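You operate a simulated robot arm through the tools that you are given. There is no shell and no other tool.

Carry out the task below with a simulated robot arm. There is one attempt and no reset: what you move stays moved.

JOB
Strip the teal and purple legs and cap their outlets.
Fine: see the teal meter running, shut the teal lever (vacuum of -60 kPa) and see it fall to 0.0 L/min before you pull anything; the teal leg's tube onto the beige pegs, the short tube onto the purple pegs; white cap home on the teal outlet, beige cap home on the purple outlet.

Only the result counts: the job must be done as asked and must still hold three seconds after the hand-in. Knocking over, shifting, dropping, spilling or breaking anything else fails it. Lids that push on must go on centred and level and be pressed home; caps that screw on are set level and turned clockwise until they are tight.

ROBOT AND FRAMES
A 7-joint arm with a two-finger parallel gripper, fixed in place. Base frame: the origin is at the foot of the arm, x ahead of it, y to its left, z up; the work surface is at about z = 800. Units: mm, rad, N and s.
With the tool pointing down near the work surface it reaches from about 340 to 740 mm from the base axis. Its first joint turns from -2.007 to 2.007 rad. Payload 3.91 kg.
The tool frame sits at the grasp point between the pads (the TCP): z along the fingers, y along the line on which they close. The tips reach 30 mm beyond it. Largest opening 110 mm; finger width 20, thickness 10; the body of the gripper, 48 by 112 mm, starts 55 mm behind the TCP.
Orientation is told as [roll, pitch, yaw] about the base's x, y, z axes, in that order, counted from this pose: with the fingers straight down and closing along the base's y, the tool's x points along the base's -x, its y along +y and its z along -z.

CONTROLS
- The arm moves only by the tool step_arm. Its argument "series" is a list of rows, each a list of 7 numbers: the shift along the tool's x, y, z in mm, then the turn, a rotation vector about the tool's x, y, z in rad, then the finger opening in mm, from 0 to 110. In form: [[x, y, z, rx, ry, rz, hand], ...]. A call has 1 to 20 rows; each row is the pose to reach, as a shift and turn from the pose commanded when the call began, along the tool's axes at that moment. A row lasts 0.2 s, in which the tool goes at most 50 mm and 0.15 rad; a call with a longer step from one row to the next is refused whole, and so is a gripper value outside its range. Where a pose cannot be reached the arm comes as near as it can. A force on the tool above 40 N (or 10 N above the force at the start of the call, whichever is more), or a blocked arm, ends the call early, and 0.2 s more pass. The fingers move at their own pace (about 108 mm/s each) and stop on an object; they squeeze with about 20 N. The grip force told is the motor's: it shows also when the fingers shut on nothing. Time passes only in rows, and 0.2 s behind the last, so rows that repeat a pose let the fingers close. The reply holds the time, the measured pose of the TCP, the force on the tool along the base axes, the opening and the grip force, in the units named above and with some noise, with the torque about the TCP (base axes, N m) and any sound that the robot's microphone picked up.
- Cameras (640 x 400 px; columns grow to the right, rows downward): "scene" is fixed at [48.2, 499.1, 1386.3]; the picture's right is [-0.48, -0.88, 0.00], its down [-0.37, 0.20, -0.91] and it looks along [0.80, -0.44, -0.42] (base axes); focal length 355 px, centre (320, 200). "wrist" rides on the gripper at [72, 17, -103] in the tool frame; the picture's right is [-0.23, 0.97, 0.00], its down [-0.76, -0.18, -0.62] and it looks along [-0.61, -0.14, 0.78] (tool axes); focal length 222 px, centre (320, 200). There is no depth. A picture from a camera that has moved, and an enlarged one, comes with that camera's place and axes in the base frame and with its lens.
- grab_frame(camera): a new picture of that camera. No time passes.
- lift_body(by): slides the trunk up (or, below 0, down) by that many mm; the arm rides with it, the base frame stays. It gives what a move gives, with no picture.
- enlarge(camera, box): a new picture of the part [left, top, right, bottom] of that camera's present view, enlarged. No time passes.
- job_done(): hands the job in; it is judged then, once.

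Nothing tells you positions but the pictures and the camera data. Unless the task says otherwise, let go and move clear before handing in.

The tools are called after "Call:" by a JSON object that holds its "api" and its "payload". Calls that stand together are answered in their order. step_arm: Moves the arm, as the interface text tells. Its arguments: {"type":"object","properties":{"series":{"type":"array"}},"required":["series"]} The other tools are called the same way: lift_body (by) slides the trunk up or down; grab_frame (camera) takes a picture; enlarge (camera, box) takes an enlarged picture of a part of a camera's view; job_done () hands the job in.

At the start:

```text
time_s: 0.0
position: [541.8, -45.6, 1186.7]
ee_rot: [-0.001, -0.001, 0.0]
contact_force: [-0.6, -0.5, 0.3]
torque: [-0.03, -0.01, 0.0]
opening: 110.0
finger_force: 0.1
trunk travel left (down, up): [-750.0, 240.0]
```

scene: 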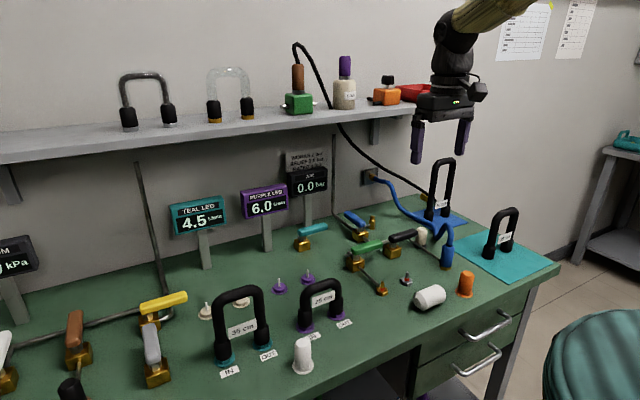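
wrist: 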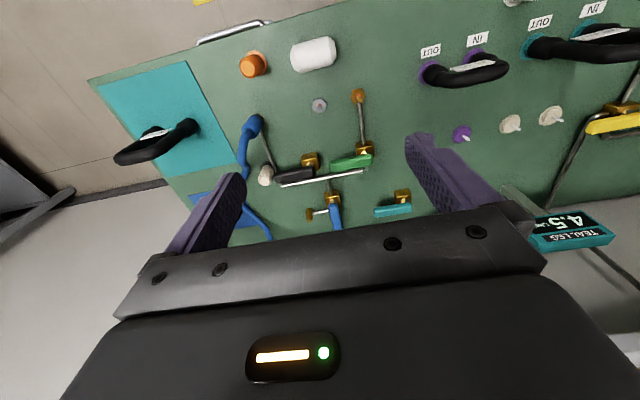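

I see a bench with a teal leg (35 cm tube) and a purple leg (25 cm tube), meters at the back, several levers, pegs and loose caps. I'll look closer at every part before moving.

Call:
{"api": "enlarge", "payload": {"camera": "scene", "box": [0, 230, 200, 400]}}

Call:
{"api": "enlarge", "payload": {"camera": "scene", "box": [180, 240, 360, 390]}}

Call:
{"api": "enlarge", "payload": {"camera": "scene", "box": [280, 190, 480, 320]}}

Call:
{"api": "enlarge", "payload": {"camera": "scene", "box": [150, 150, 350, 280]}}

Call:
{"api": "enlarge", "payload": {"camera": "wrist", "box": [220, 0, 640, 240]}}

```text
2.35 times, centred on (100, 315) of scene
camera zoom: at [48.2, 499.1, 1386.3], right [-0.48, -0.88, 0.0], down [-0.37, 0.2, -0.91], along [0.8, -0.44, -0.42], focal length 836 px, centre (838, -71)
```

zoom: 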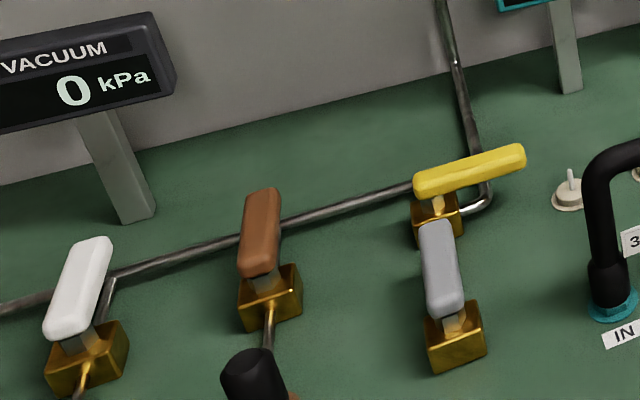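

```text
2.67 times, centred on (270, 315) of scene
camera zoom: at [48.2, 499.1, 1386.3], right [-0.48, -0.88, 0.0], down [-0.37, 0.2, -0.91], along [0.8, -0.44, -0.42], focal length 947 px, centre (453, -107)
```

zoom: 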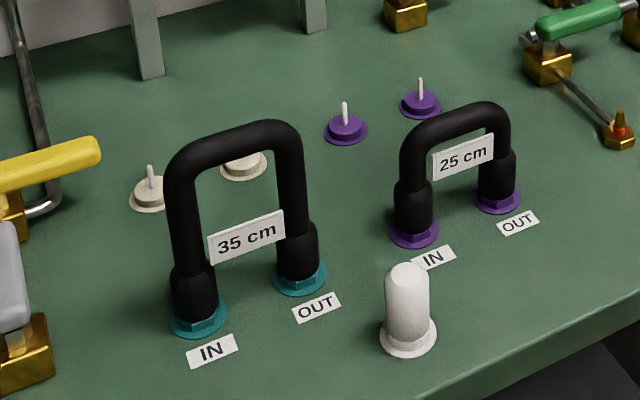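

```text
3.08 times, centred on (380, 255) of scene
camera zoom: at [48.2, 499.1, 1386.3], right [-0.48, -0.88, 0.0], down [-0.37, 0.2, -0.91], along [0.8, -0.44, -0.42], focal length 1093 px, centre (135, 31)
```

zoom: 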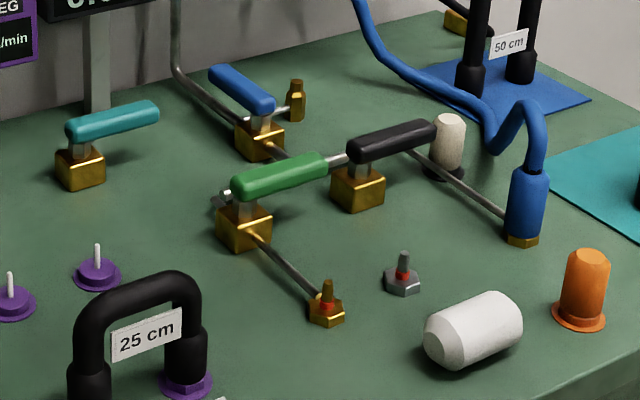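

```text
3.08 times, centred on (250, 215) of scene
camera zoom: at [48.2, 499.1, 1386.3], right [-0.48, -0.88, 0.0], down [-0.37, 0.2, -0.91], along [0.8, -0.44, -0.42], focal length 1093 px, centre (535, 154)
```

zoom: 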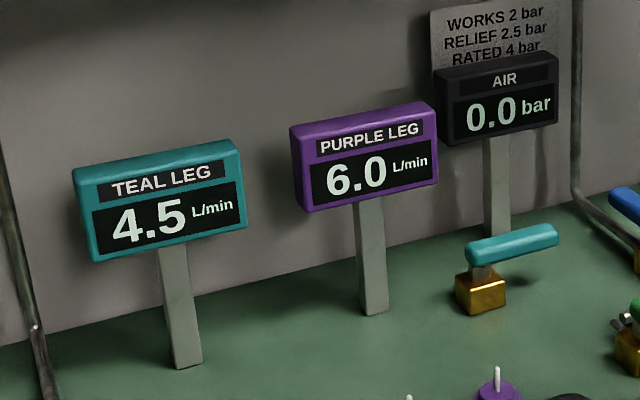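

```text
1.52 times, centred on (430, 120) of wrist
camera zoom: at [468.8, -29.8, 1288.7], right [0.23, 0.97, 0.0], down [0.76, -0.18, 0.62], along [0.61, -0.14, -0.78], focal length 338 px, centre (152, 322)
```

zoom: 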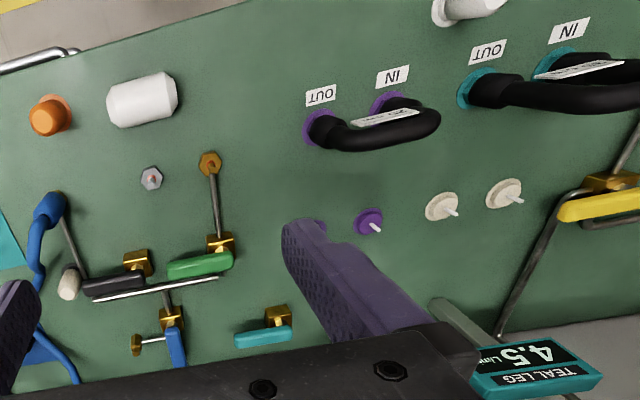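

The levers, meters, pegs and caps are clearer now, but I still need the shelf items, the labels and the left end of the bench. I'll zoom into those next.

Call:
{"api": "enlarge", "payload": {"camera": "scene", "box": [260, 30, 440, 140]}}

Call:
{"api": "enlarge", "payload": {"camera": "scene", "box": [480, 0, 640, 100]}}

Call:
{"api": "enlarge", "payload": {"camera": "scene", "box": [90, 50, 270, 160]}}

Call:
{"api": "enlarge", "payload": {"camera": "scene", "box": [390, 220, 500, 320]}}

Call:
{"api": "enlarge", "payload": {"camera": "scene", "box": [400, 140, 560, 280]}}

Call:
{"api": "enlarge", "payload": {"camera": "scene", "box": [0, 300, 160, 400]}}

```text
3.56 times, centred on (350, 85) of scene
camera zoom: at [48.2, 499.1, 1386.3], right [-0.48, -0.88, 0.0], down [-0.37, 0.2, -0.91], along [0.8, -0.44, -0.42], focal length 1263 px, centre (213, 609)
```

zoom: 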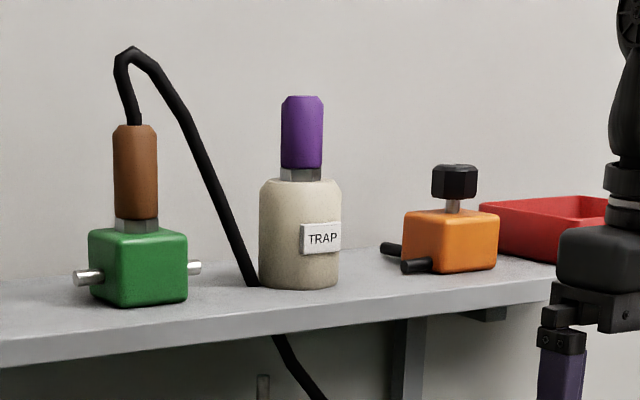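

```text
4.00 times, centred on (560, 50) of scene
camera zoom: at [48.2, 499.1, 1386.3], right [-0.48, -0.88, 0.0], down [-0.37, 0.2, -0.91], along [0.8, -0.44, -0.42], focal length 1420 px, centre (-640, 800)
```

zoom: 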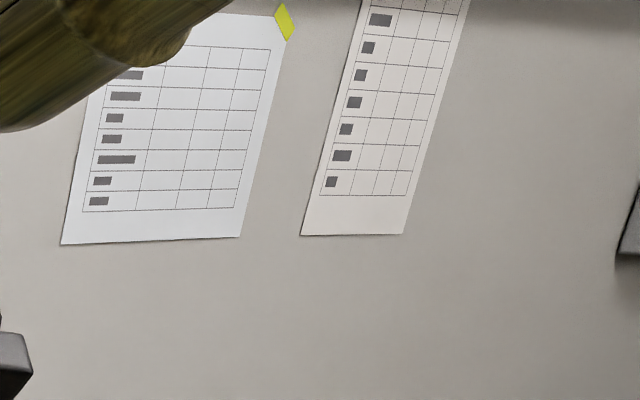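

```text
3.56 times, centred on (180, 105) of scene
camera zoom: at [48.2, 499.1, 1386.3], right [-0.48, -0.88, 0.0], down [-0.37, 0.2, -0.91], along [0.8, -0.44, -0.42], focal length 1263 px, centre (818, 538)
```

zoom: 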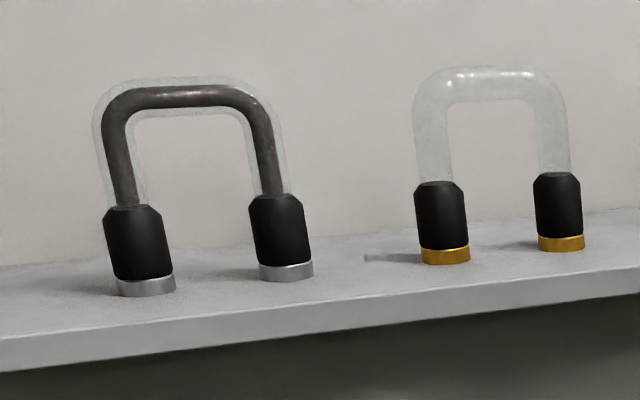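

```text
4.00 times, centred on (445, 270) of scene
camera zoom: at [48.2, 499.1, 1386.3], right [-0.48, -0.88, 0.0], down [-0.37, 0.2, -0.91], along [0.8, -0.44, -0.42], focal length 1420 px, centre (-180, -80)
```

zoom: 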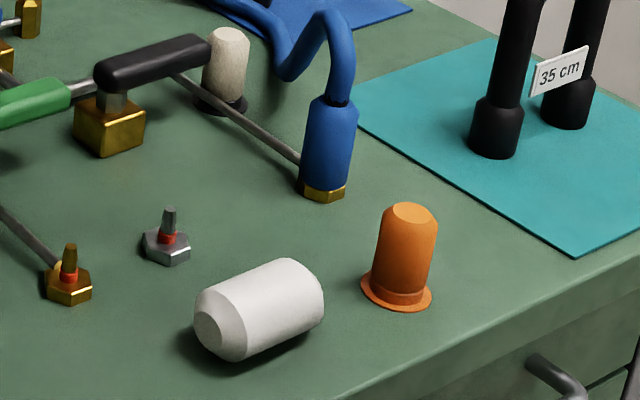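

```text
2.86 times, centred on (480, 210) of scene
camera zoom: at [48.2, 499.1, 1386.3], right [-0.48, -0.88, 0.0], down [-0.37, 0.2, -0.91], along [0.8, -0.44, -0.42], focal length 1015 px, centre (-137, 171)
```

zoom: 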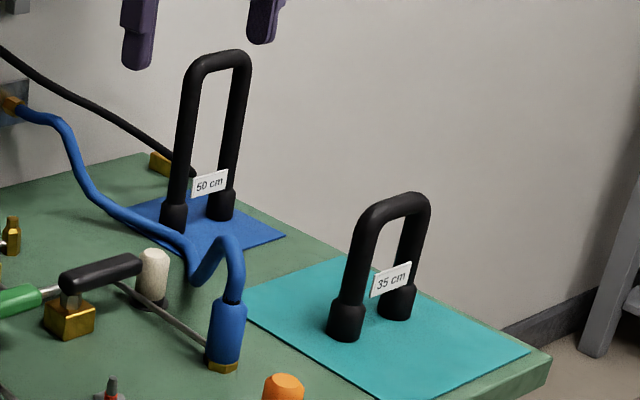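

```text
4.00 times, centred on (80, 350) of scene
camera zoom: at [48.2, 499.1, 1386.3], right [-0.48, -0.88, 0.0], down [-0.37, 0.2, -0.91], along [0.8, -0.44, -0.42], focal length 1420 px, centre (1280, -400)
```

zoom: 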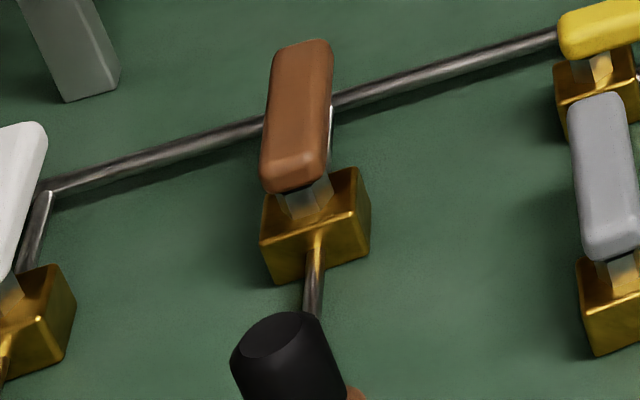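

The teal lever sits far back at about (890, 85), the teal leg at about (570, 340–425) and the purple leg at about (585, 165–235). The pegs are near x = 735, and the vacuum section with its gauge is on the far left. I'll move the arm left, staying high, to look at that end.

Call:
{"api": "step_arm", "payload": {"series": [[0, 50, 0, 0, 0, 0, 110], [10, 100, 0, 0, 0, 0, 110], [20, 150, 0, 0, 0, 0, 110], [30, 200, 0, 0, 0, 0, 110], [40, 250, 0, 0, 0, 0, 110], [50, 300, 0, 0, 0, 0, 110], [60, 350, 0, 0, 0, 0, 110], [70, 400, 0, 0, 0, 0, 110], [80, 440, 0, 0, 0, 0, 110]]}}

Call:
{"api": "grab_frame", "payload": {"camera": "wrist"}}

Call:
{"api": "grab_frame", "payload": {"camera": "scene"}}

```text
refused: row 2 steps farther than a row can; nothing moved
```

```text
taken
camera wrist: at [468.8, -29.8, 1288.7], right [0.23, 0.97, 0.0], down [0.76, -0.18, 0.62], along [0.61, -0.14, -0.78], focal length 222 px, centre (320, 200)
```

wrist: 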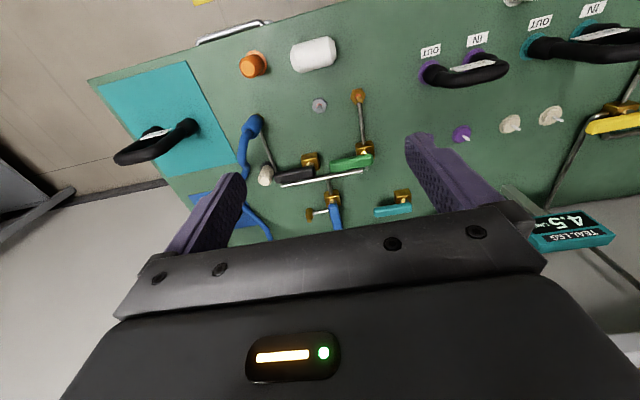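

```text
taken
```

scene: 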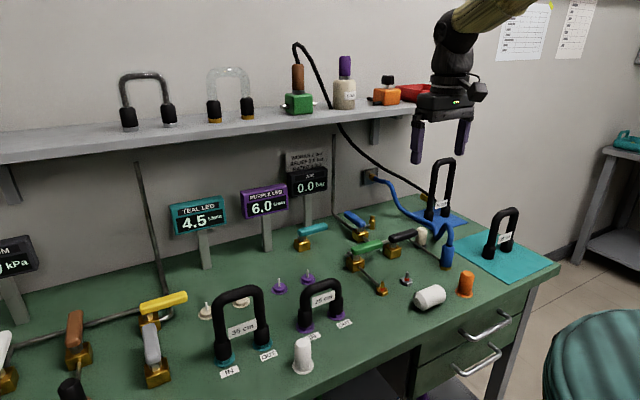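

The call was refused because the diagonal steps were slightly too long. I'll repeat the move left with shorter rows.

Call:
{"api": "step_arm", "payload": {"series": [[8, 48, 0, 0, 0, 0, 110], [16, 96, 0, 0, 0, 0, 110], [24, 144, 0, 0, 0, 0, 110], [32, 192, 0, 0, 0, 0, 110], [40, 240, 0, 0, 0, 0, 110], [48, 288, 0, 0, 0, 0, 110], [56, 336, 0, 0, 0, 0, 110], [64, 384, 0, 0, 0, 0, 110], [72, 432, 0, 0, 0, 0, 110]]}}

Call:
{"api": "grab_frame", "payload": {"camera": "wrist"}}

Call:
{"api": "grab_frame", "payload": {"camera": "scene"}}

```text
time_s: 2.0
position: [469.4, 387.7, 1184.7]
ee_rot: [0.0, 0.003, 0.0]
contact_force: [-0.8, 0.8, 0.2]
torque: [0.0, -0.03, -0.02]
opening: 110.2
finger_force: 0.0
trunk travel left (down, up): [-750.0, 240.0]
```

```text
taken
camera wrist: at [397.1, 404.3, 1287.8], right [0.23, 0.97, 0.0], down [0.76, -0.18, 0.62], along [0.61, -0.14, -0.78], focal length 222 px, centre (320, 200)
```

wrist: 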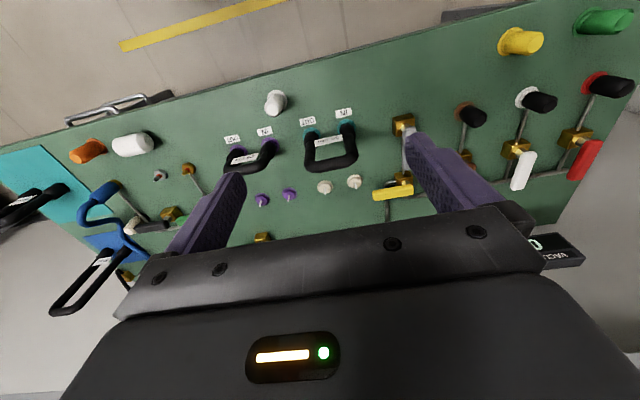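

```text
taken
```

scene: 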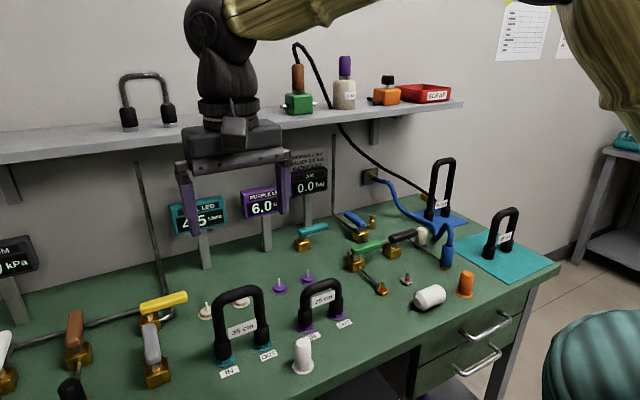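

The left end has three vacuum branches (brown, white and red levers with black plugs) plus yellow and green loose caps. I'll zoom in on these details.

Call:
{"api": "enlarge", "payload": {"camera": "wrist", "box": [370, 0, 640, 270]}}

Call:
{"api": "enlarge", "payload": {"camera": "wrist", "box": [200, 60, 430, 240]}}

Call:
{"api": "enlarge", "payload": {"camera": "wrist", "box": [20, 110, 240, 280]}}

Call:
{"api": "enlarge", "payload": {"camera": "scene", "box": [380, 70, 480, 130]}}

```text
1.48 times, centred on (505, 135) of wrist
camera zoom: at [397.1, 404.3, 1287.8], right [0.23, 0.97, 0.0], down [0.76, -0.18, 0.62], along [0.61, -0.14, -0.78], focal length 329 px, centre (46, 296)
```

zoom: 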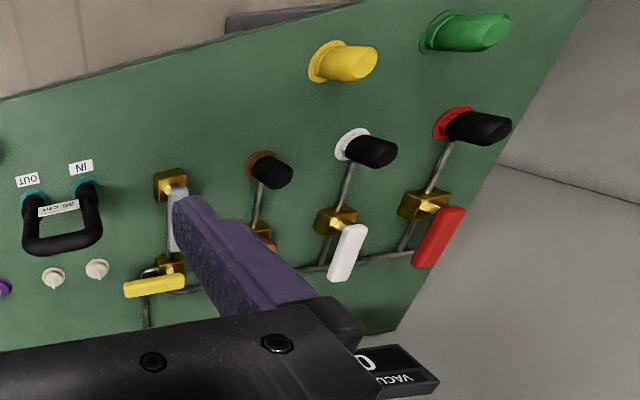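

```text
2.22 times, centred on (315, 150) of wrist
camera zoom: at [397.1, 404.3, 1287.8], right [0.23, 0.97, 0.0], down [0.76, -0.18, 0.62], along [0.61, -0.14, -0.78], focal length 494 px, centre (331, 311)
```

zoom: 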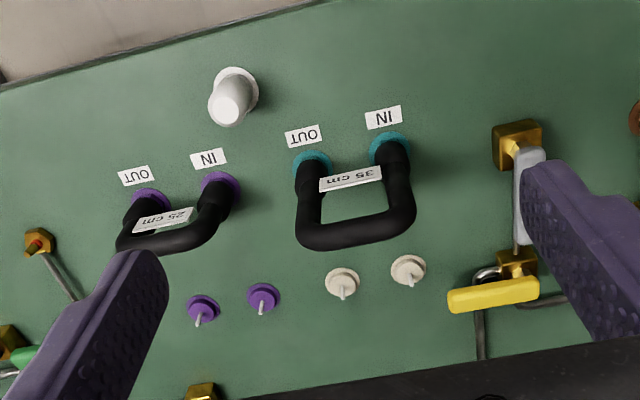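

```text
2.35 times, centred on (130, 195) of wrist
camera zoom: at [397.1, 404.3, 1287.8], right [0.23, 0.97, 0.0], down [0.76, -0.18, 0.62], along [0.61, -0.14, -0.78], focal length 523 px, centre (767, 212)
```

zoom: 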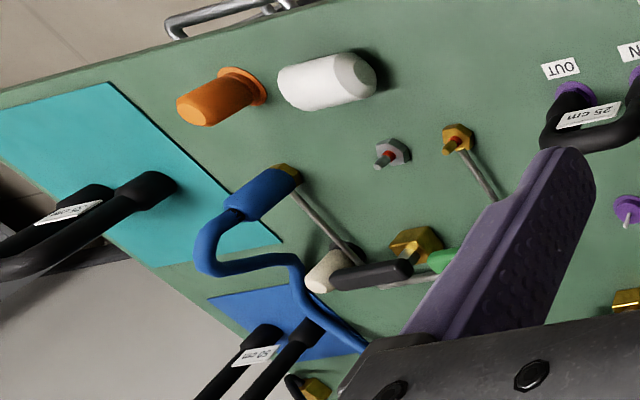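

```text
6.40 times, centred on (430, 100) of scene
camera zoom: at [48.2, 499.1, 1386.3], right [-0.48, -0.88, 0.0], down [-0.37, 0.2, -0.91], along [0.8, -0.44, -0.42], focal length 2273 px, centre (-384, 840)
```

zoom: 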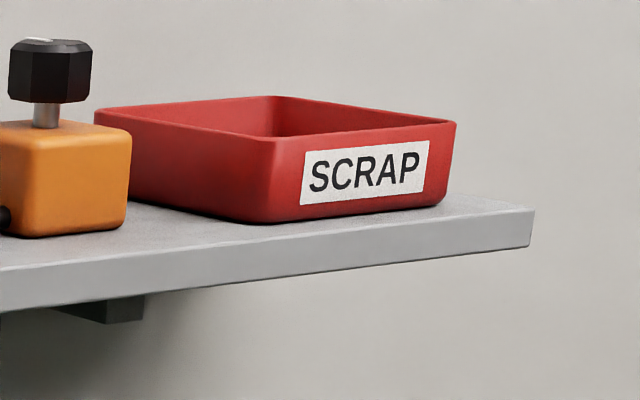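

The white capped cone with a flange stands at about (484, 297). The beige cap stands behind the black lever, and the teal lever is far back, so I must tilt the fingers forward to reach it. I'll return toward y≈90 and pitch the tool forward while still high.

Call:
{"api": "step_arm", "payload": {"series": [[-10, -48, 0, 0, 0, 0, 110], [-20, -96, 0, 0, 0, 0, 110], [-30, -144, 0, 0, 0, 0, 110], [-40, -192, 0, 0, 0, 0, 110], [-50, -240, 0, 0, 0, 0, 110], [-60, -286, 5, 0, -0.14, 0, 110], [-70, -310, 15, 0, -0.28, 0, 80], [-80, -320, 35, 0, -0.42, 0, 40], [-90, -320, 60, 0, -0.56, 0, 10], [-100, -320, 90, 0, -0.7, 0, 0], [-110, -320, 120, 0, -0.7, 0, 0]]}}

Call:
{"api": "grab_frame", "payload": {"camera": "wrist"}}

Call:
{"api": "grab_frame", "payload": {"camera": "scene"}}

```text
time_s: 4.4
position: [580.1, 67.4, 1066.0]
ee_rot: [0.0, -0.699, 0.001]
contact_force: [-0.2, -0.6, 0.7]
torque: [0.01, -0.02, -0.01]
opening: 0.0
finger_force: 20.3
trunk travel left (down, up): [-750.0, 240.0]
```

```text
taken
camera wrist: at [457.6, 82.6, 1097.4], right [0.17, 0.97, 0.15], down [0.18, -0.18, 0.97], along [0.97, -0.14, -0.21], focal length 222 px, centre (320, 200)
```

wrist: 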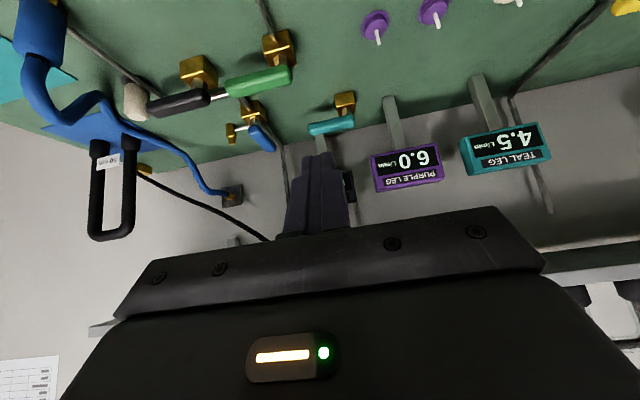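

```text
taken
```

scene: 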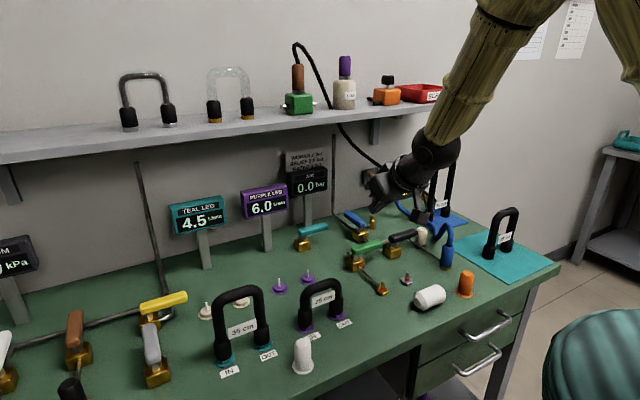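

The teal lever's handle runs from about (856, 110) to (861, 28) at z≈864. I'll zoom in to see how it pivots before touching it.

Call:
{"api": "enlarge", "payload": {"camera": "wrist", "box": [110, 20, 390, 200]}}

Call:
{"api": "enlarge", "payload": {"camera": "scene", "box": [280, 200, 400, 275]}}

Call:
{"api": "enlarge", "payload": {"camera": "scene", "box": [0, 220, 60, 290]}}

```text
2.22 times, centred on (250, 110) of wrist
camera zoom: at [457.6, 82.6, 1097.4], right [0.17, 0.97, 0.15], down [0.18, -0.18, 0.97], along [0.97, -0.14, -0.21], focal length 494 px, centre (476, 400)
```

zoom: 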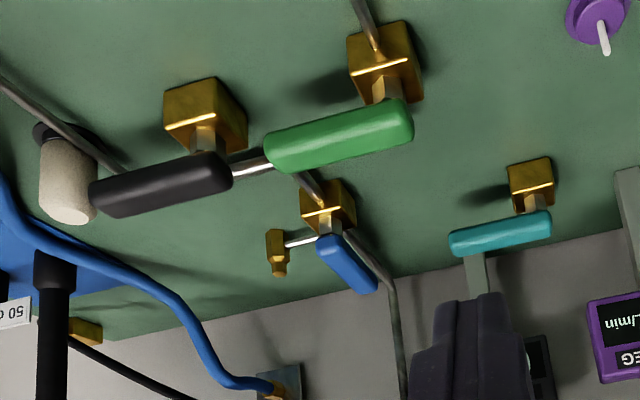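

```text
5.33 times, centred on (340, 238) of scene
camera zoom: at [48.2, 499.1, 1386.3], right [-0.48, -0.88, 0.0], down [-0.37, 0.2, -0.91], along [0.8, -0.44, -0.42], focal length 1894 px, centre (213, 0)
```

zoom: 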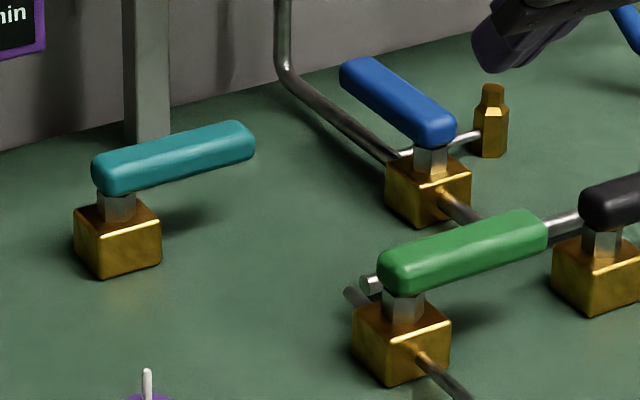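

```text
5.71 times, centred on (30, 255) of scene
camera zoom: at [48.2, 499.1, 1386.3], right [-0.48, -0.88, 0.0], down [-0.37, 0.2, -0.91], along [0.8, -0.44, -0.42], focal length 2029 px, centre (1977, -114)
```

zoom: 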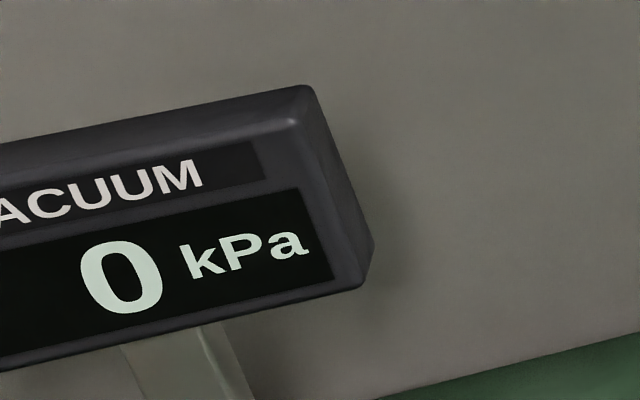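

The other levers rest pointing either −y or +x, so the teal handle should swing from −y toward the wall (+x). I'll bring the closed fingertips in front of the handle at about y=50, stopping above and short of it.

Call:
{"api": "step_arm", "payload": {"series": [[-13, -3, 41, 0, -0.1, 0, 0], [-27, -6, 82, 0, -0.2, 0, 0], [-40, -9, 123, 0, -0.3, 0, 0], [-54, -12, 164, 0, -0.3, 0, 0], [-67, -15, 205, 0, -0.3, 0, 0], [-81, -17, 245, 0, -0.3, 0, 0]]}}

Call:
{"api": "grab_frame", "payload": {"camera": "wrist"}}

Call:
{"api": "grab_frame", "payload": {"camera": "scene"}}

```text
time_s: 5.8
position: [799.4, 47.8, 930.0]
ee_rot: [-0.001, -0.997, -0.001]
contact_force: [0.5, -0.2, 0.0]
torque: [-0.03, 0.01, 0.0]
opening: 0.3
finger_force: 19.8
trunk travel left (down, up): [-750.0, 240.0]
```

```text
taken
camera wrist: at [673.7, 63.7, 924.6], right [0.12, 0.97, 0.19], down [-0.11, -0.18, 0.98], along [0.99, -0.14, 0.09], focal length 222 px, centre (320, 200)
```

wrist: 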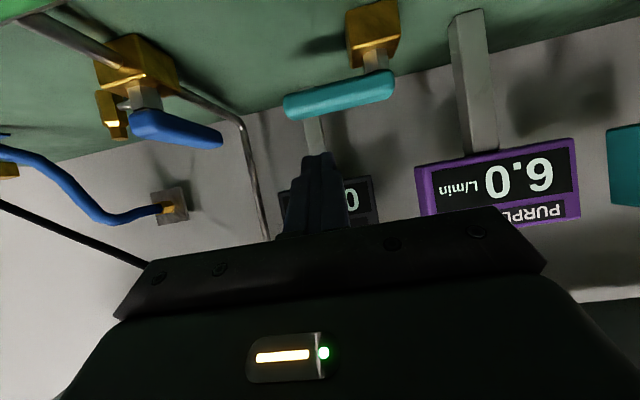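

```text
taken
```

scene: 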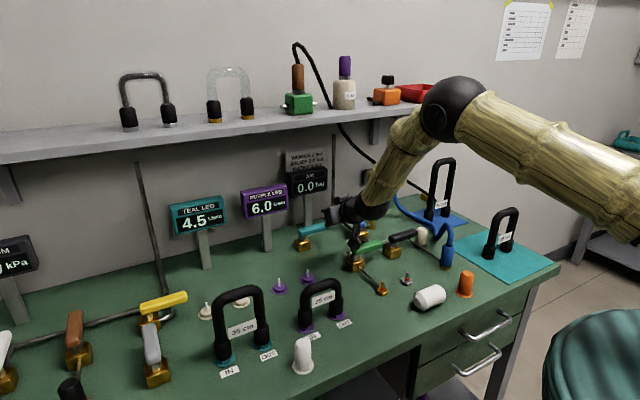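

The tool reaches here, but at this tilt the wrist camera hangs low, so I'll use less tilt. I'll lower the tips to handle height just in front of the handle's free half.

Call:
{"api": "step_arm", "payload": {"series": [[0, 2, 0, 0, 0.12, 0, 0], [0, 5, 0, 0, 0.24, 0, 0], [12, 7, 11, 0, 0.3, 0, 0], [24, 7, 22, 0, 0.3, 0, 0], [36, 7, 33, 0, 0.3, 0, 0]]}}

Call:
{"api": "grab_frame", "payload": {"camera": "wrist"}}

Call:
{"api": "enlarge", "payload": {"camera": "scene", "box": [280, 190, 400, 275]}}

```text
time_s: 7.0
position: [808.1, 57.1, 882.1]
ee_rot: [0.0, -0.699, 0.0]
contact_force: [-0.1, 0.6, -0.3]
torque: [0.01, 0.0, -0.01]
opening: 0.0
finger_force: 20.3
trunk travel left (down, up): [-750.0, 240.0]
```

```text
taken
camera wrist: at [685.7, 72.8, 914.4], right [0.17, 0.97, 0.15], down [0.18, -0.18, 0.97], along [0.97, -0.14, -0.21], focal length 222 px, centre (320, 200)
```

wrist: 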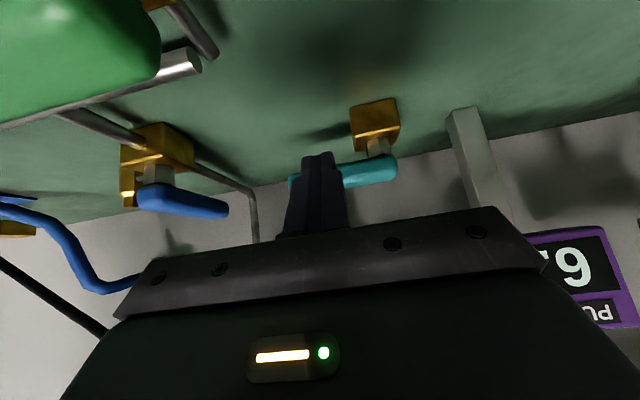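

```text
4.71 times, centred on (340, 232) of scene
camera zoom: at [48.2, 499.1, 1386.3], right [-0.48, -0.88, 0.0], down [-0.37, 0.2, -0.91], along [0.8, -0.44, -0.42], focal length 1671 px, centre (226, 47)
```

zoom: 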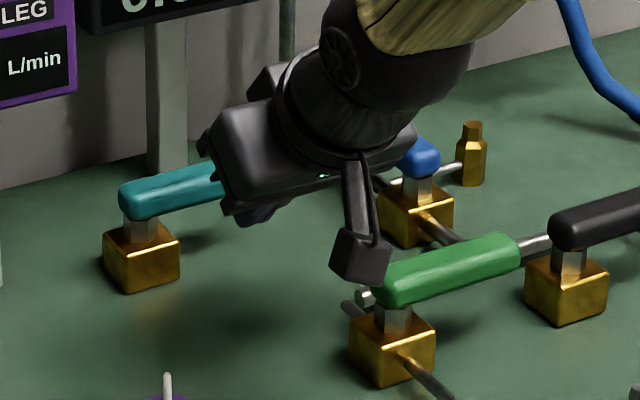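

The tips are in front of the teal handle at the right height, with the pivot at about (856, 102). I'll now push its free half toward the wall along the arc, first about half way.

Call:
{"api": "step_arm", "payload": {"series": [[-7.6, 1, 6.4, 0, 0, 0, 0], [-16, -4, 13.5, 0, 0, 0, 0], [-26, -4, 21.9, 0, 0, 0, 0], [-31, -3, 26, 0, 0, 0, 0], [-36, -1, 30.2, 0, 0, 0, 0]]}}

Call:
{"api": "grab_frame", "payload": {"camera": "wrist"}}

Call:
{"api": "grab_frame", "payload": {"camera": "scene"}}

```text
time_s: 8.1
position: [840.9, 51.4, 880.6]
ee_rot: [-0.003, -0.682, -0.002]
contact_force: [-28.9, -0.9, 11.1]
torque: [-0.15, 0.18, 0.0]
opening: 0.0
finger_force: 19.9
trunk travel left (down, up): [-750.0, 240.0]
stopped in row 5: the force on the tool passed its limit at 46 N (the readings are from after the stop); the commanded pose is now the measured one
```

```text
taken
camera wrist: at [719.1, 68.3, 914.2], right [0.18, 0.97, 0.14], down [0.2, -0.18, 0.96], along [0.96, -0.14, -0.22], focal length 222 px, centre (320, 200)
```

wrist: 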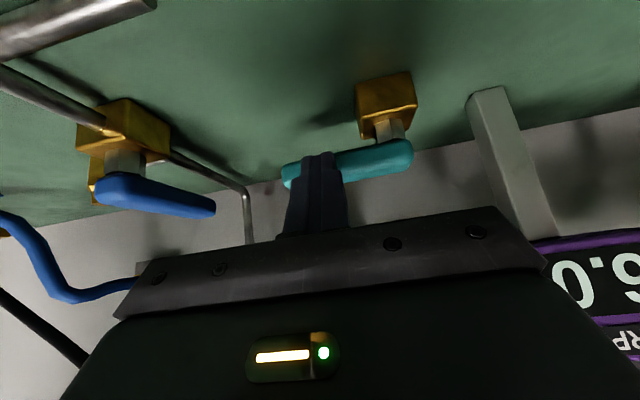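

```text
taken
```

scene: 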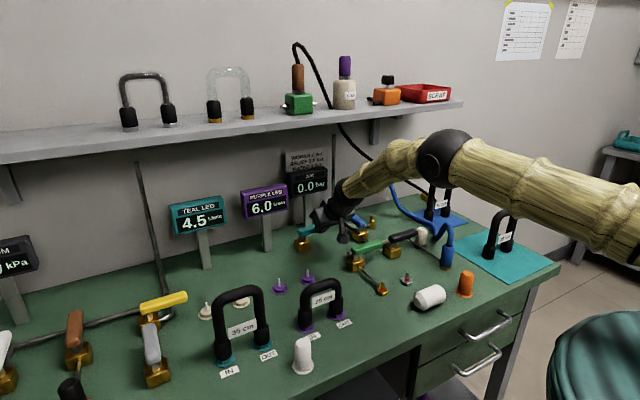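

The push stopped at 46 N and the handle seems hardly moved, so this direction is likely its stop. I'll zoom in before trying anything else.

Call:
{"api": "enlarge", "payload": {"camera": "wrist", "box": [240, 50, 460, 250]}}

Call:
{"api": "enlarge", "payload": {"camera": "scene", "box": [280, 190, 400, 275]}}

```text
2.00 times, centred on (350, 150) of wrist
camera zoom: at [719.1, 68.3, 914.2], right [0.18, 0.97, 0.14], down [0.2, -0.18, 0.96], along [0.96, -0.14, -0.22], focal length 444 px, centre (260, 300)
```

zoom: 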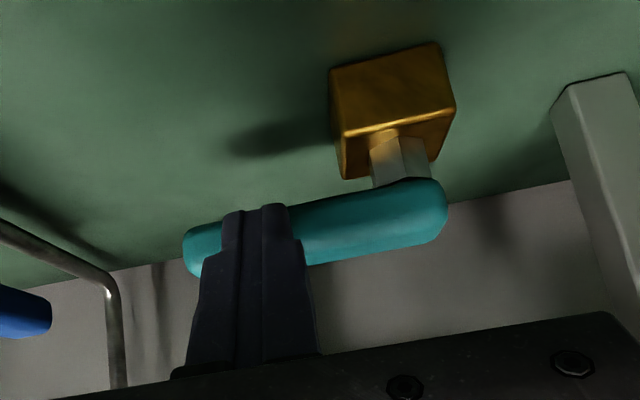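

```text
4.71 times, centred on (340, 232) of scene
camera zoom: at [48.2, 499.1, 1386.3], right [-0.48, -0.88, 0.0], down [-0.37, 0.2, -0.91], along [0.8, -0.44, -0.42], focal length 1671 px, centre (226, 47)
```

zoom: 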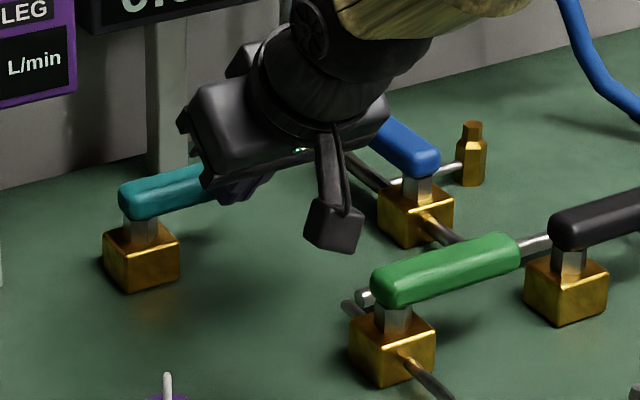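

The handle did not move at all, so it must turn the other way, toward −x. I'll back off, lift over the handle and test whether I can reach behind it.

Call:
{"api": "step_arm", "payload": {"series": [[11.6, 0, -9.5, 0, 0, 0, 0], [-4.1, 0, -28.9, 0, 0, 0, 0], [-19.9, -2, -48.3, 0, 0, 0, 0], [-42.4, -4, -36.4, 0, 0.1, 0, 0], [-61.8, -6, -20.6, 0, 0.18, 0, 0], [-77.3, -6, -8, 0, 0.18, 0, 0], [-77.3, -6, -8, 0, 0.18, 0, 0]]}}

Call:
{"api": "grab_frame", "payload": {"camera": "wrist"}}

Call:
{"api": "enlarge", "payload": {"camera": "scene", "box": [260, 170, 420, 275]}}

```text
time_s: 9.7
position: [860.2, 48.0, 934.4]
ee_rot: [-0.002, -0.505, -0.002]
contact_force: [-0.4, 0.2, -0.6]
torque: [0.01, 0.04, 0.01]
opening: 0.1
finger_force: 19.6
out of reach, approached as far as the arm can: row 5, 6, 7
trunk travel left (down, up): [-750.0, 240.0]
```

```text
taken
camera wrist: at [745.5, 63.2, 990.1], right [0.2, 0.97, 0.11], down [0.36, -0.18, 0.91], along [0.91, -0.14, -0.39], focal length 222 px, centre (320, 200)
```

wrist: 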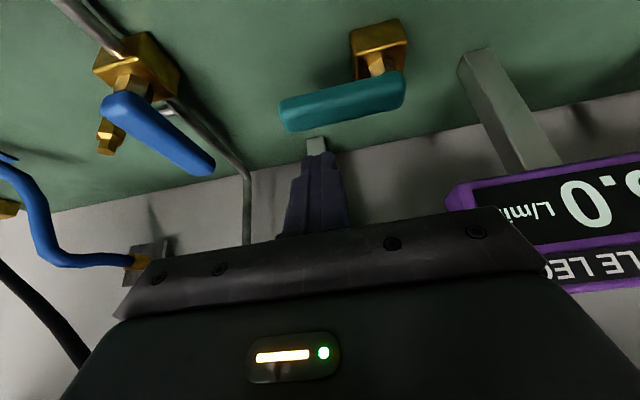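

```text
3.81 times, centred on (340, 222) of scene
camera zoom: at [48.2, 499.1, 1386.3], right [-0.48, -0.88, 0.0], down [-0.37, 0.2, -0.91], along [0.8, -0.44, -0.42], focal length 1353 px, centre (244, 114)
```

zoom: 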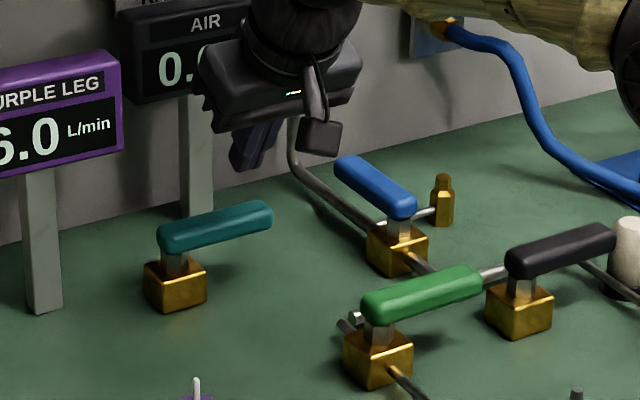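

The arm tops out at x≈860 with this tilt. I'll back off and turn the gripper a quarter turn so one finger can hook over the far side of the handle, which gains about 30 mm.

Call:
{"api": "step_arm", "payload": {"series": [[24, 0, -28, 0, 0, 0, 0], [48.7, -3, -56.6, 0, -0.1, 0, 20], [48.7, -3, -56.6, 0, -0.2, 0, 40]]}}

Call:
{"api": "step_arm", "payload": {"series": [[0, 0, 0, 0, 0, 0.145, 50], [0, 0, 0, 0, 0, 0.29, 50], [0, 0, 0, 0, 0, 0.435, 50], [0, 0, 0, 0, 0, 0.58, 50], [0, 0, 0, 0, 0, 0.725, 50], [0, 0, 0, 0, 0, 0.87, 50], [0, 0, 0, 0, 0, 1.015, 50], [0, 0, 0, 0, 0, 1.16, 50], [0, 0, 0, 0, 0, 1.305, 50], [0, 0, 0, 0, 0, 1.45, 50], [0, 0, 0, 0, 0, 1.571, 50]]}}

Call:
{"api": "grab_frame", "payload": {"camera": "wrist"}}

Call:
{"api": "grab_frame", "payload": {"camera": "scene"}}

```text
time_s: 10.5
position: [790.1, 44.0, 961.0]
ee_rot: [-0.003, -0.708, 0.0]
contact_force: [-0.5, -0.1, -0.2]
torque: [-0.02, -0.04, 0.01]
opening: 40.0
finger_force: 0.0
trunk travel left (down, up): [-750.0, 240.0]
```

```text
time_s: 12.9
position: [790.8, 45.1, 961.3]
ee_rot: [0.705, 0.0, -1.573]
contact_force: [-0.6, 0.1, -0.1]
torque: [-0.02, 0.04, -0.02]
opening: 49.9
finger_force: 0.0
trunk travel left (down, up): [-750.0, 240.0]
```

```text
taken
camera wrist: at [736.2, 115.6, 1050.4], right [0.74, -0.23, 0.63], down [-0.54, -0.76, 0.36], along [0.4, -0.61, -0.69], focal length 222 px, centre (320, 200)
```

wrist: 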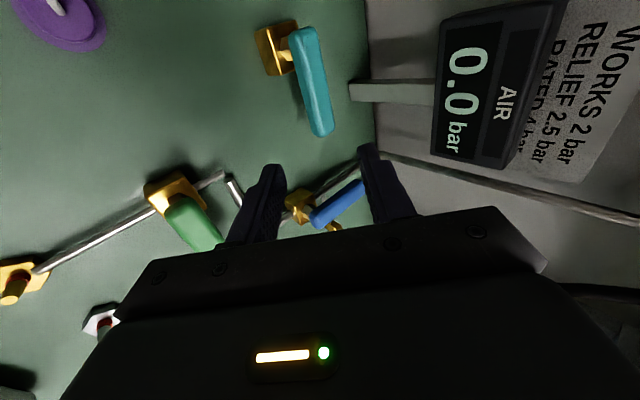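

```text
taken
```

scene: 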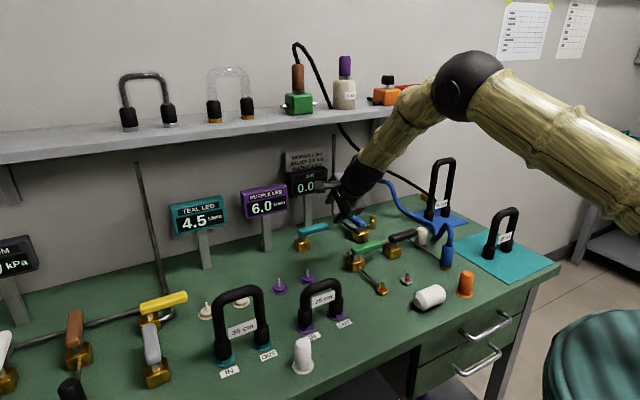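

From here the handle lies along y at about x=872, between y=28 and y=112, and the tool axis already points at it. I'll advance along the tool axis with the fingers open so they straddle the handle.

Call:
{"api": "step_arm", "payload": {"series": [[-1, 0, 30, 0, 0, 0, 56], [-2, 0, 60, 0, 0, 0, 56], [-3, 0, 85, 0, 0, 0, 56], [-3, 0, 95, 0, 0, 0, 56]]}}

Call:
{"api": "grab_frame", "payload": {"camera": "wrist"}}

Call:
{"api": "enlarge", "payload": {"camera": "scene", "box": [260, 170, 420, 275]}}

```text
time_s: 13.9
position: [851.3, 41.5, 888.1]
ee_rot: [0.707, -0.002, -1.573]
contact_force: [-0.5, 0.7, 1.1]
torque: [0.02, 0.01, -0.01]
opening: 56.3
finger_force: 0.0
trunk travel left (down, up): [-750.0, 240.0]
```

```text
taken
camera wrist: at [797.1, 112.8, 978.0], right [0.74, -0.23, 0.63], down [-0.54, -0.76, 0.36], along [0.4, -0.61, -0.69], focal length 222 px, centre (320, 200)
```

wrist: 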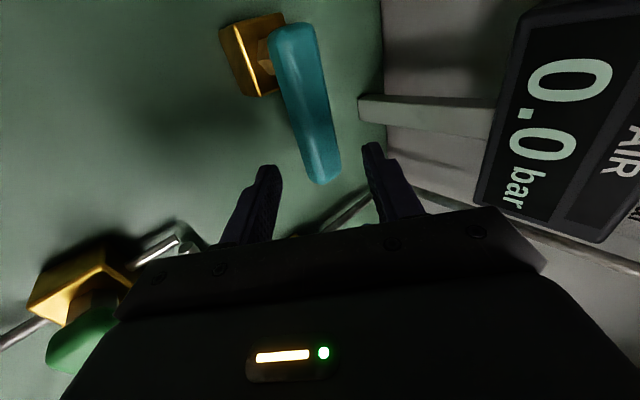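

```text
3.81 times, centred on (340, 222) of scene
camera zoom: at [48.2, 499.1, 1386.3], right [-0.48, -0.88, 0.0], down [-0.37, 0.2, -0.91], along [0.8, -0.44, -0.42], focal length 1353 px, centre (244, 114)
```

zoom: 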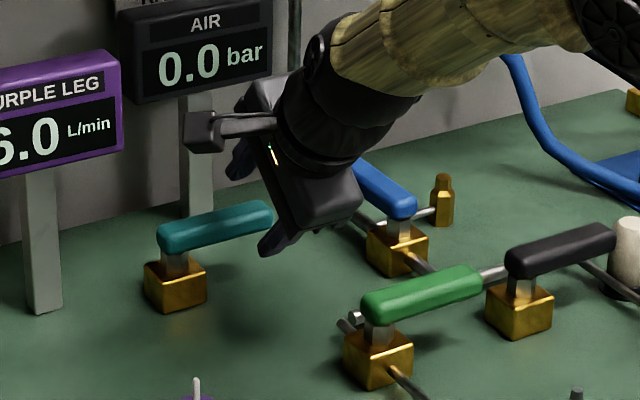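

The handle end lies between the two fingers. I'll go in 18 mm more and close the fork gently around it.

Call:
{"api": "step_arm", "payload": {"series": [[0, 0, 10, 0, 0, 0, 56], [0, 0, 18, 0, 0, 0, 50], [0, 0, 18, 0, 0, 0, 40], [0, 0, 18, 0, 0, 0, 30], [0, 0, 18, 0, 0, 0, 30]]}}

Call:
{"api": "grab_frame", "payload": {"camera": "wrist"}}

```text
time_s: 15.1
position: [862.9, 40.9, 874.7]
ee_rot: [0.705, -0.001, -1.573]
contact_force: [0.3, 0.1, -0.2]
torque: [-0.26, -0.14, 0.01]
opening: 32.2
finger_force: 45.1
trunk travel left (down, up): [-750.0, 240.0]
```

```text
taken
camera wrist: at [809.2, 112.1, 964.4], right [0.74, -0.23, 0.63], down [-0.54, -0.76, 0.36], along [0.4, -0.61, -0.69], focal length 222 px, centre (320, 200)
```

wrist: 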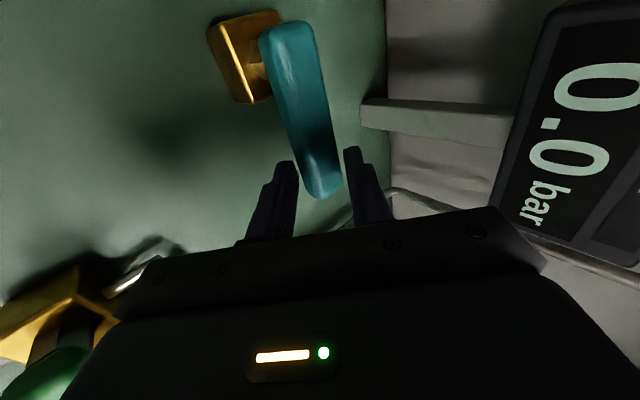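

The fork is holding the handle (opening 32). Now I'll pull it toward the robot along its arc, turning the tool with it.

Call:
{"api": "step_arm", "payload": {"series": [[0, 0, 0, 0, 0, 0, 36], [0.2, -4.1, -3.5, 0, -0.0565, 0.0665, 36], [0.9, -8.2, -7.0, 0, -0.113, 0.133, 36], [2.1, -12.2, -10.4, 0, -0.17, 0.2, 36], [3.7, -16.2, -13.7, 0, -0.226, 0.266, 36]]}}

Call:
{"api": "grab_frame", "payload": {"camera": "wrist"}}

Call:
{"api": "grab_frame", "payload": {"camera": "scene"}}

```text
time_s: 16.3
position: [842.7, 44.6, 874.7]
ee_rot: [0.705, 0.001, -1.922]
contact_force: [0.7, -0.1, -0.2]
torque: [-0.01, 0.0, 0.0]
opening: 36.1
finger_force: 0.3
trunk travel left (down, up): [-750.0, 240.0]
```

```text
taken
camera wrist: at [816.2, 130.5, 964.1], right [0.62, -0.47, 0.63], down [-0.77, -0.53, 0.36], along [0.16, -0.71, -0.69], focal length 222 px, centre (320, 200)
```

wrist: 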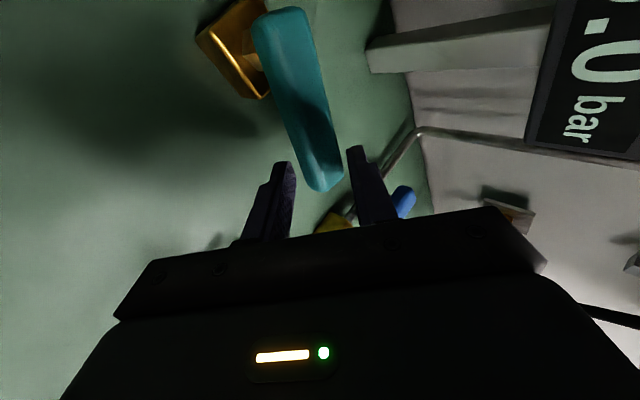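

```text
taken
```

scene: 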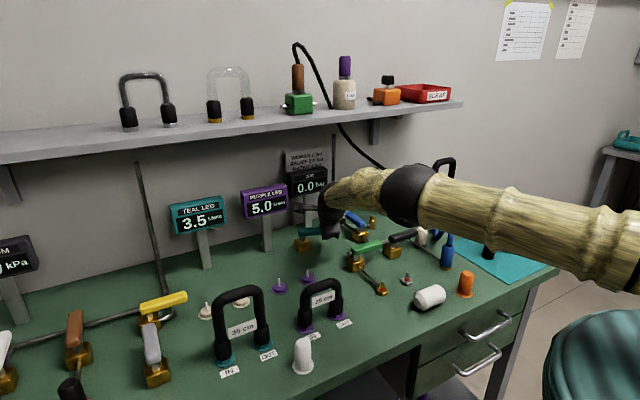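

The lever is turning: teal reads 3.5 and purple 5.0, so this lever feeds both legs. I'll continue along the arc.

Call:
{"api": "step_arm", "payload": {"series": [[0.2, -4.1, -3.5, 0, -0.0565, 0.0665, 38], [0.9, -8.2, -7.0, 0, -0.113, 0.133, 40], [2.1, -12.2, -10.4, 0, -0.17, 0.2, 42], [3.7, -16.2, -13.7, 0, -0.226, 0.266, 44], [5.8, -20, -17, 0, -0.226, 0.266, 46], [8.3, -23.6, -20.1, 0, -0.226, 0.266, 46]]}}

Call:
{"api": "grab_frame", "payload": {"camera": "wrist"}}

Call:
{"api": "grab_frame", "payload": {"camera": "scene"}}

```text
time_s: 17.7
position: [815.9, 63.6, 874.9]
ee_rot: [0.706, -0.001, -2.271]
contact_force: [-0.4, 0.5, 0.8]
torque: [-0.01, 0.04, 0.01]
opening: 45.9
finger_force: 0.0
trunk travel left (down, up): [-750.0, 240.0]
```

```text
taken
camera wrist: at [821.1, 152.3, 963.7], right [0.42, -0.65, 0.63], down [-0.9, -0.23, 0.36], along [-0.09, -0.72, -0.69], focal length 222 px, centre (320, 200)
```

wrist: 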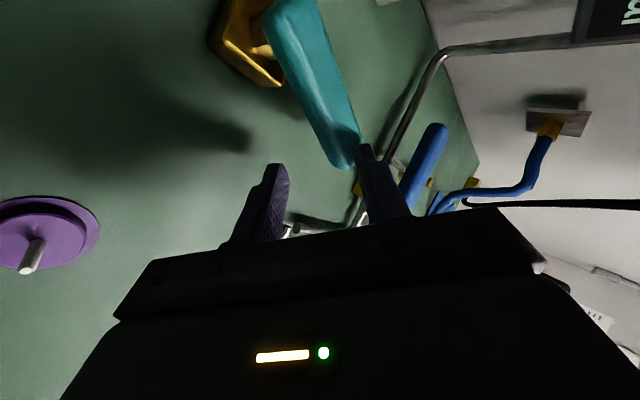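

```text
taken
```

scene: 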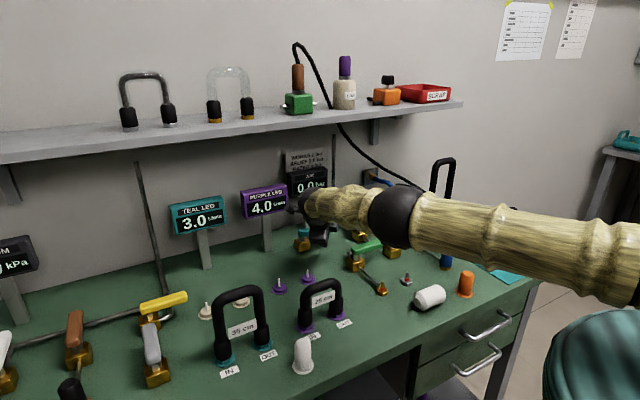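

The handle has turned about 30° (teal 3.0, purple 4.0), and now only a fingertip holds its end. I'll lift clear, straighten the tool, close the fingers and set up to push from the other side of the handle.

Call:
{"api": "step_arm", "payload": {"series": [[0, 19.4, -22.9, 0, 0, 0, 46], [0, 35.6, -41.9, 0, 0.091, -0.107, 46], [-0.5, 44, -35, 0, 0.181, -0.213, 30], [-1, 52, -28, 0, 0.272, -0.32, 10], [-1.4, 60.4, -20.9, 0, 0.363, -0.427, 0], [-1.4, 60.4, -20.9, 0, 0.4536, -0.5334, 0]]}}

Call:
{"api": "grab_frame", "payload": {"camera": "wrist"}}

Call:
{"api": "enlarge", "payload": {"camera": "scene", "box": [260, 170, 420, 275]}}

```text
time_s: 19.1
position: [840.1, 41.6, 930.5]
ee_rot: [0.704, 0.001, -1.568]
contact_force: [-0.6, -1.0, -0.3]
torque: [-0.02, 0.0, 0.0]
opening: 0.3
finger_force: 19.9
trunk travel left (down, up): [-750.0, 240.0]
```

```text
taken
camera wrist: at [785.3, 111.5, 1019.6], right [0.74, -0.23, 0.63], down [-0.54, -0.76, 0.36], along [0.4, -0.61, -0.69], focal length 222 px, centre (320, 200)
```

wrist: 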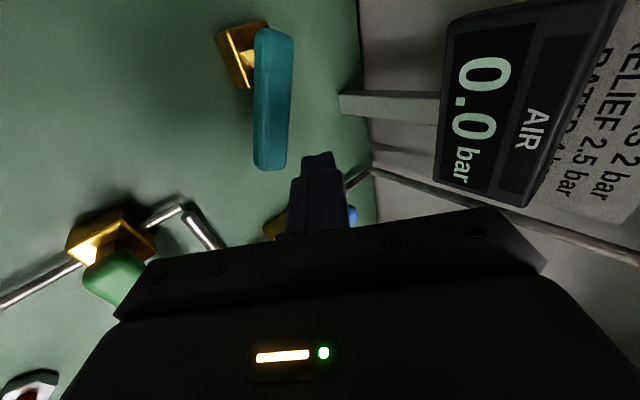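

```text
3.81 times, centred on (340, 222) of scene
camera zoom: at [48.2, 499.1, 1386.3], right [-0.48, -0.88, 0.0], down [-0.37, 0.2, -0.91], along [0.8, -0.44, -0.42], focal length 1353 px, centre (244, 114)
```

zoom: 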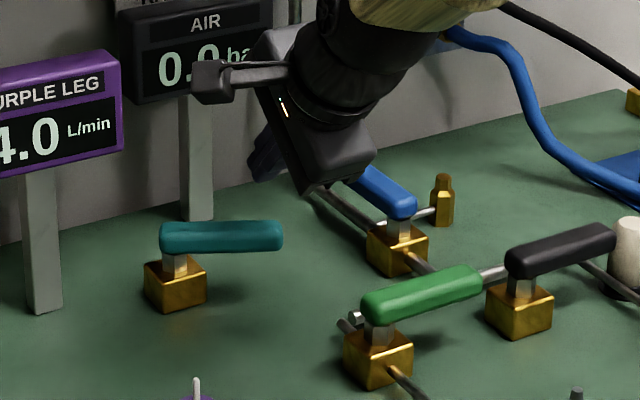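

The handle now points about 27° toward the robot. I'll drop the closed fingers just behind it (wall side, near its free end).

Call:
{"api": "step_arm", "payload": {"series": [[-4, 15.2, 13, 0, 0, 0, 0], [-4, 7, 23, 0, 0, 0, 0], [-4, -1, 32, 0, 0, 0, 0], [-4, -9, 41.5, 0, 0, 0, 0], [-4, -17.2, 51.1, 0, 0, 0, 0]]}}

Call:
{"api": "grab_frame", "payload": {"camera": "wrist"}}

Call:
{"api": "enlarge", "payload": {"camera": "scene", "box": [260, 170, 420, 275]}}

```text
time_s: 20.3
position: [860.0, 36.8, 880.6]
ee_rot: [0.706, -0.001, -1.569]
contact_force: [0.8, -1.9, 3.2]
torque: [0.0, 0.01, -0.02]
opening: 0.0
finger_force: 20.3
trunk travel left (down, up): [-750.0, 240.0]
```

```text
taken
camera wrist: at [805.8, 108.1, 969.7], right [0.74, -0.23, 0.63], down [-0.54, -0.76, 0.36], along [0.4, -0.61, -0.69], focal length 222 px, centre (320, 200)
```

wrist: 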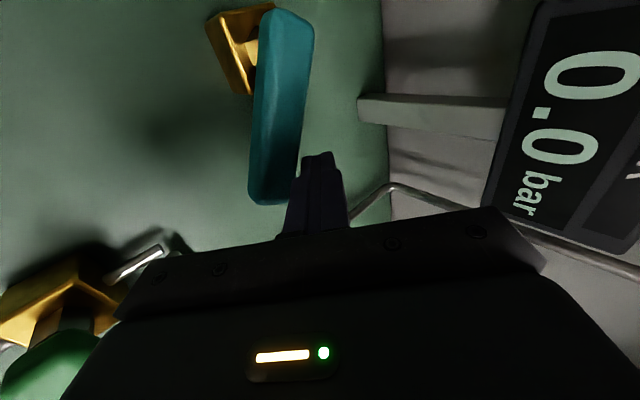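

```text
3.81 times, centred on (340, 222) of scene
camera zoom: at [48.2, 499.1, 1386.3], right [-0.48, -0.88, 0.0], down [-0.37, 0.2, -0.91], along [0.8, -0.44, -0.42], focal length 1353 px, centre (244, 114)
```

zoom: 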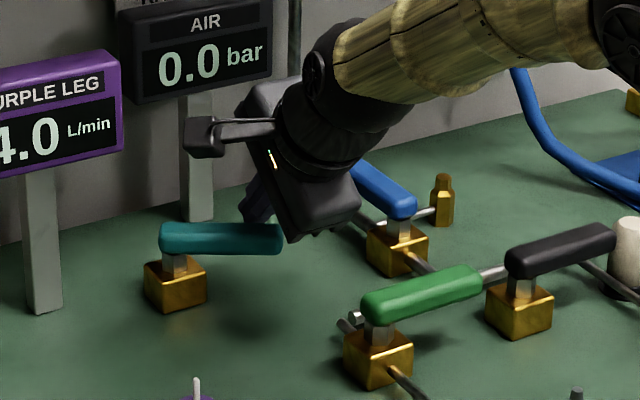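

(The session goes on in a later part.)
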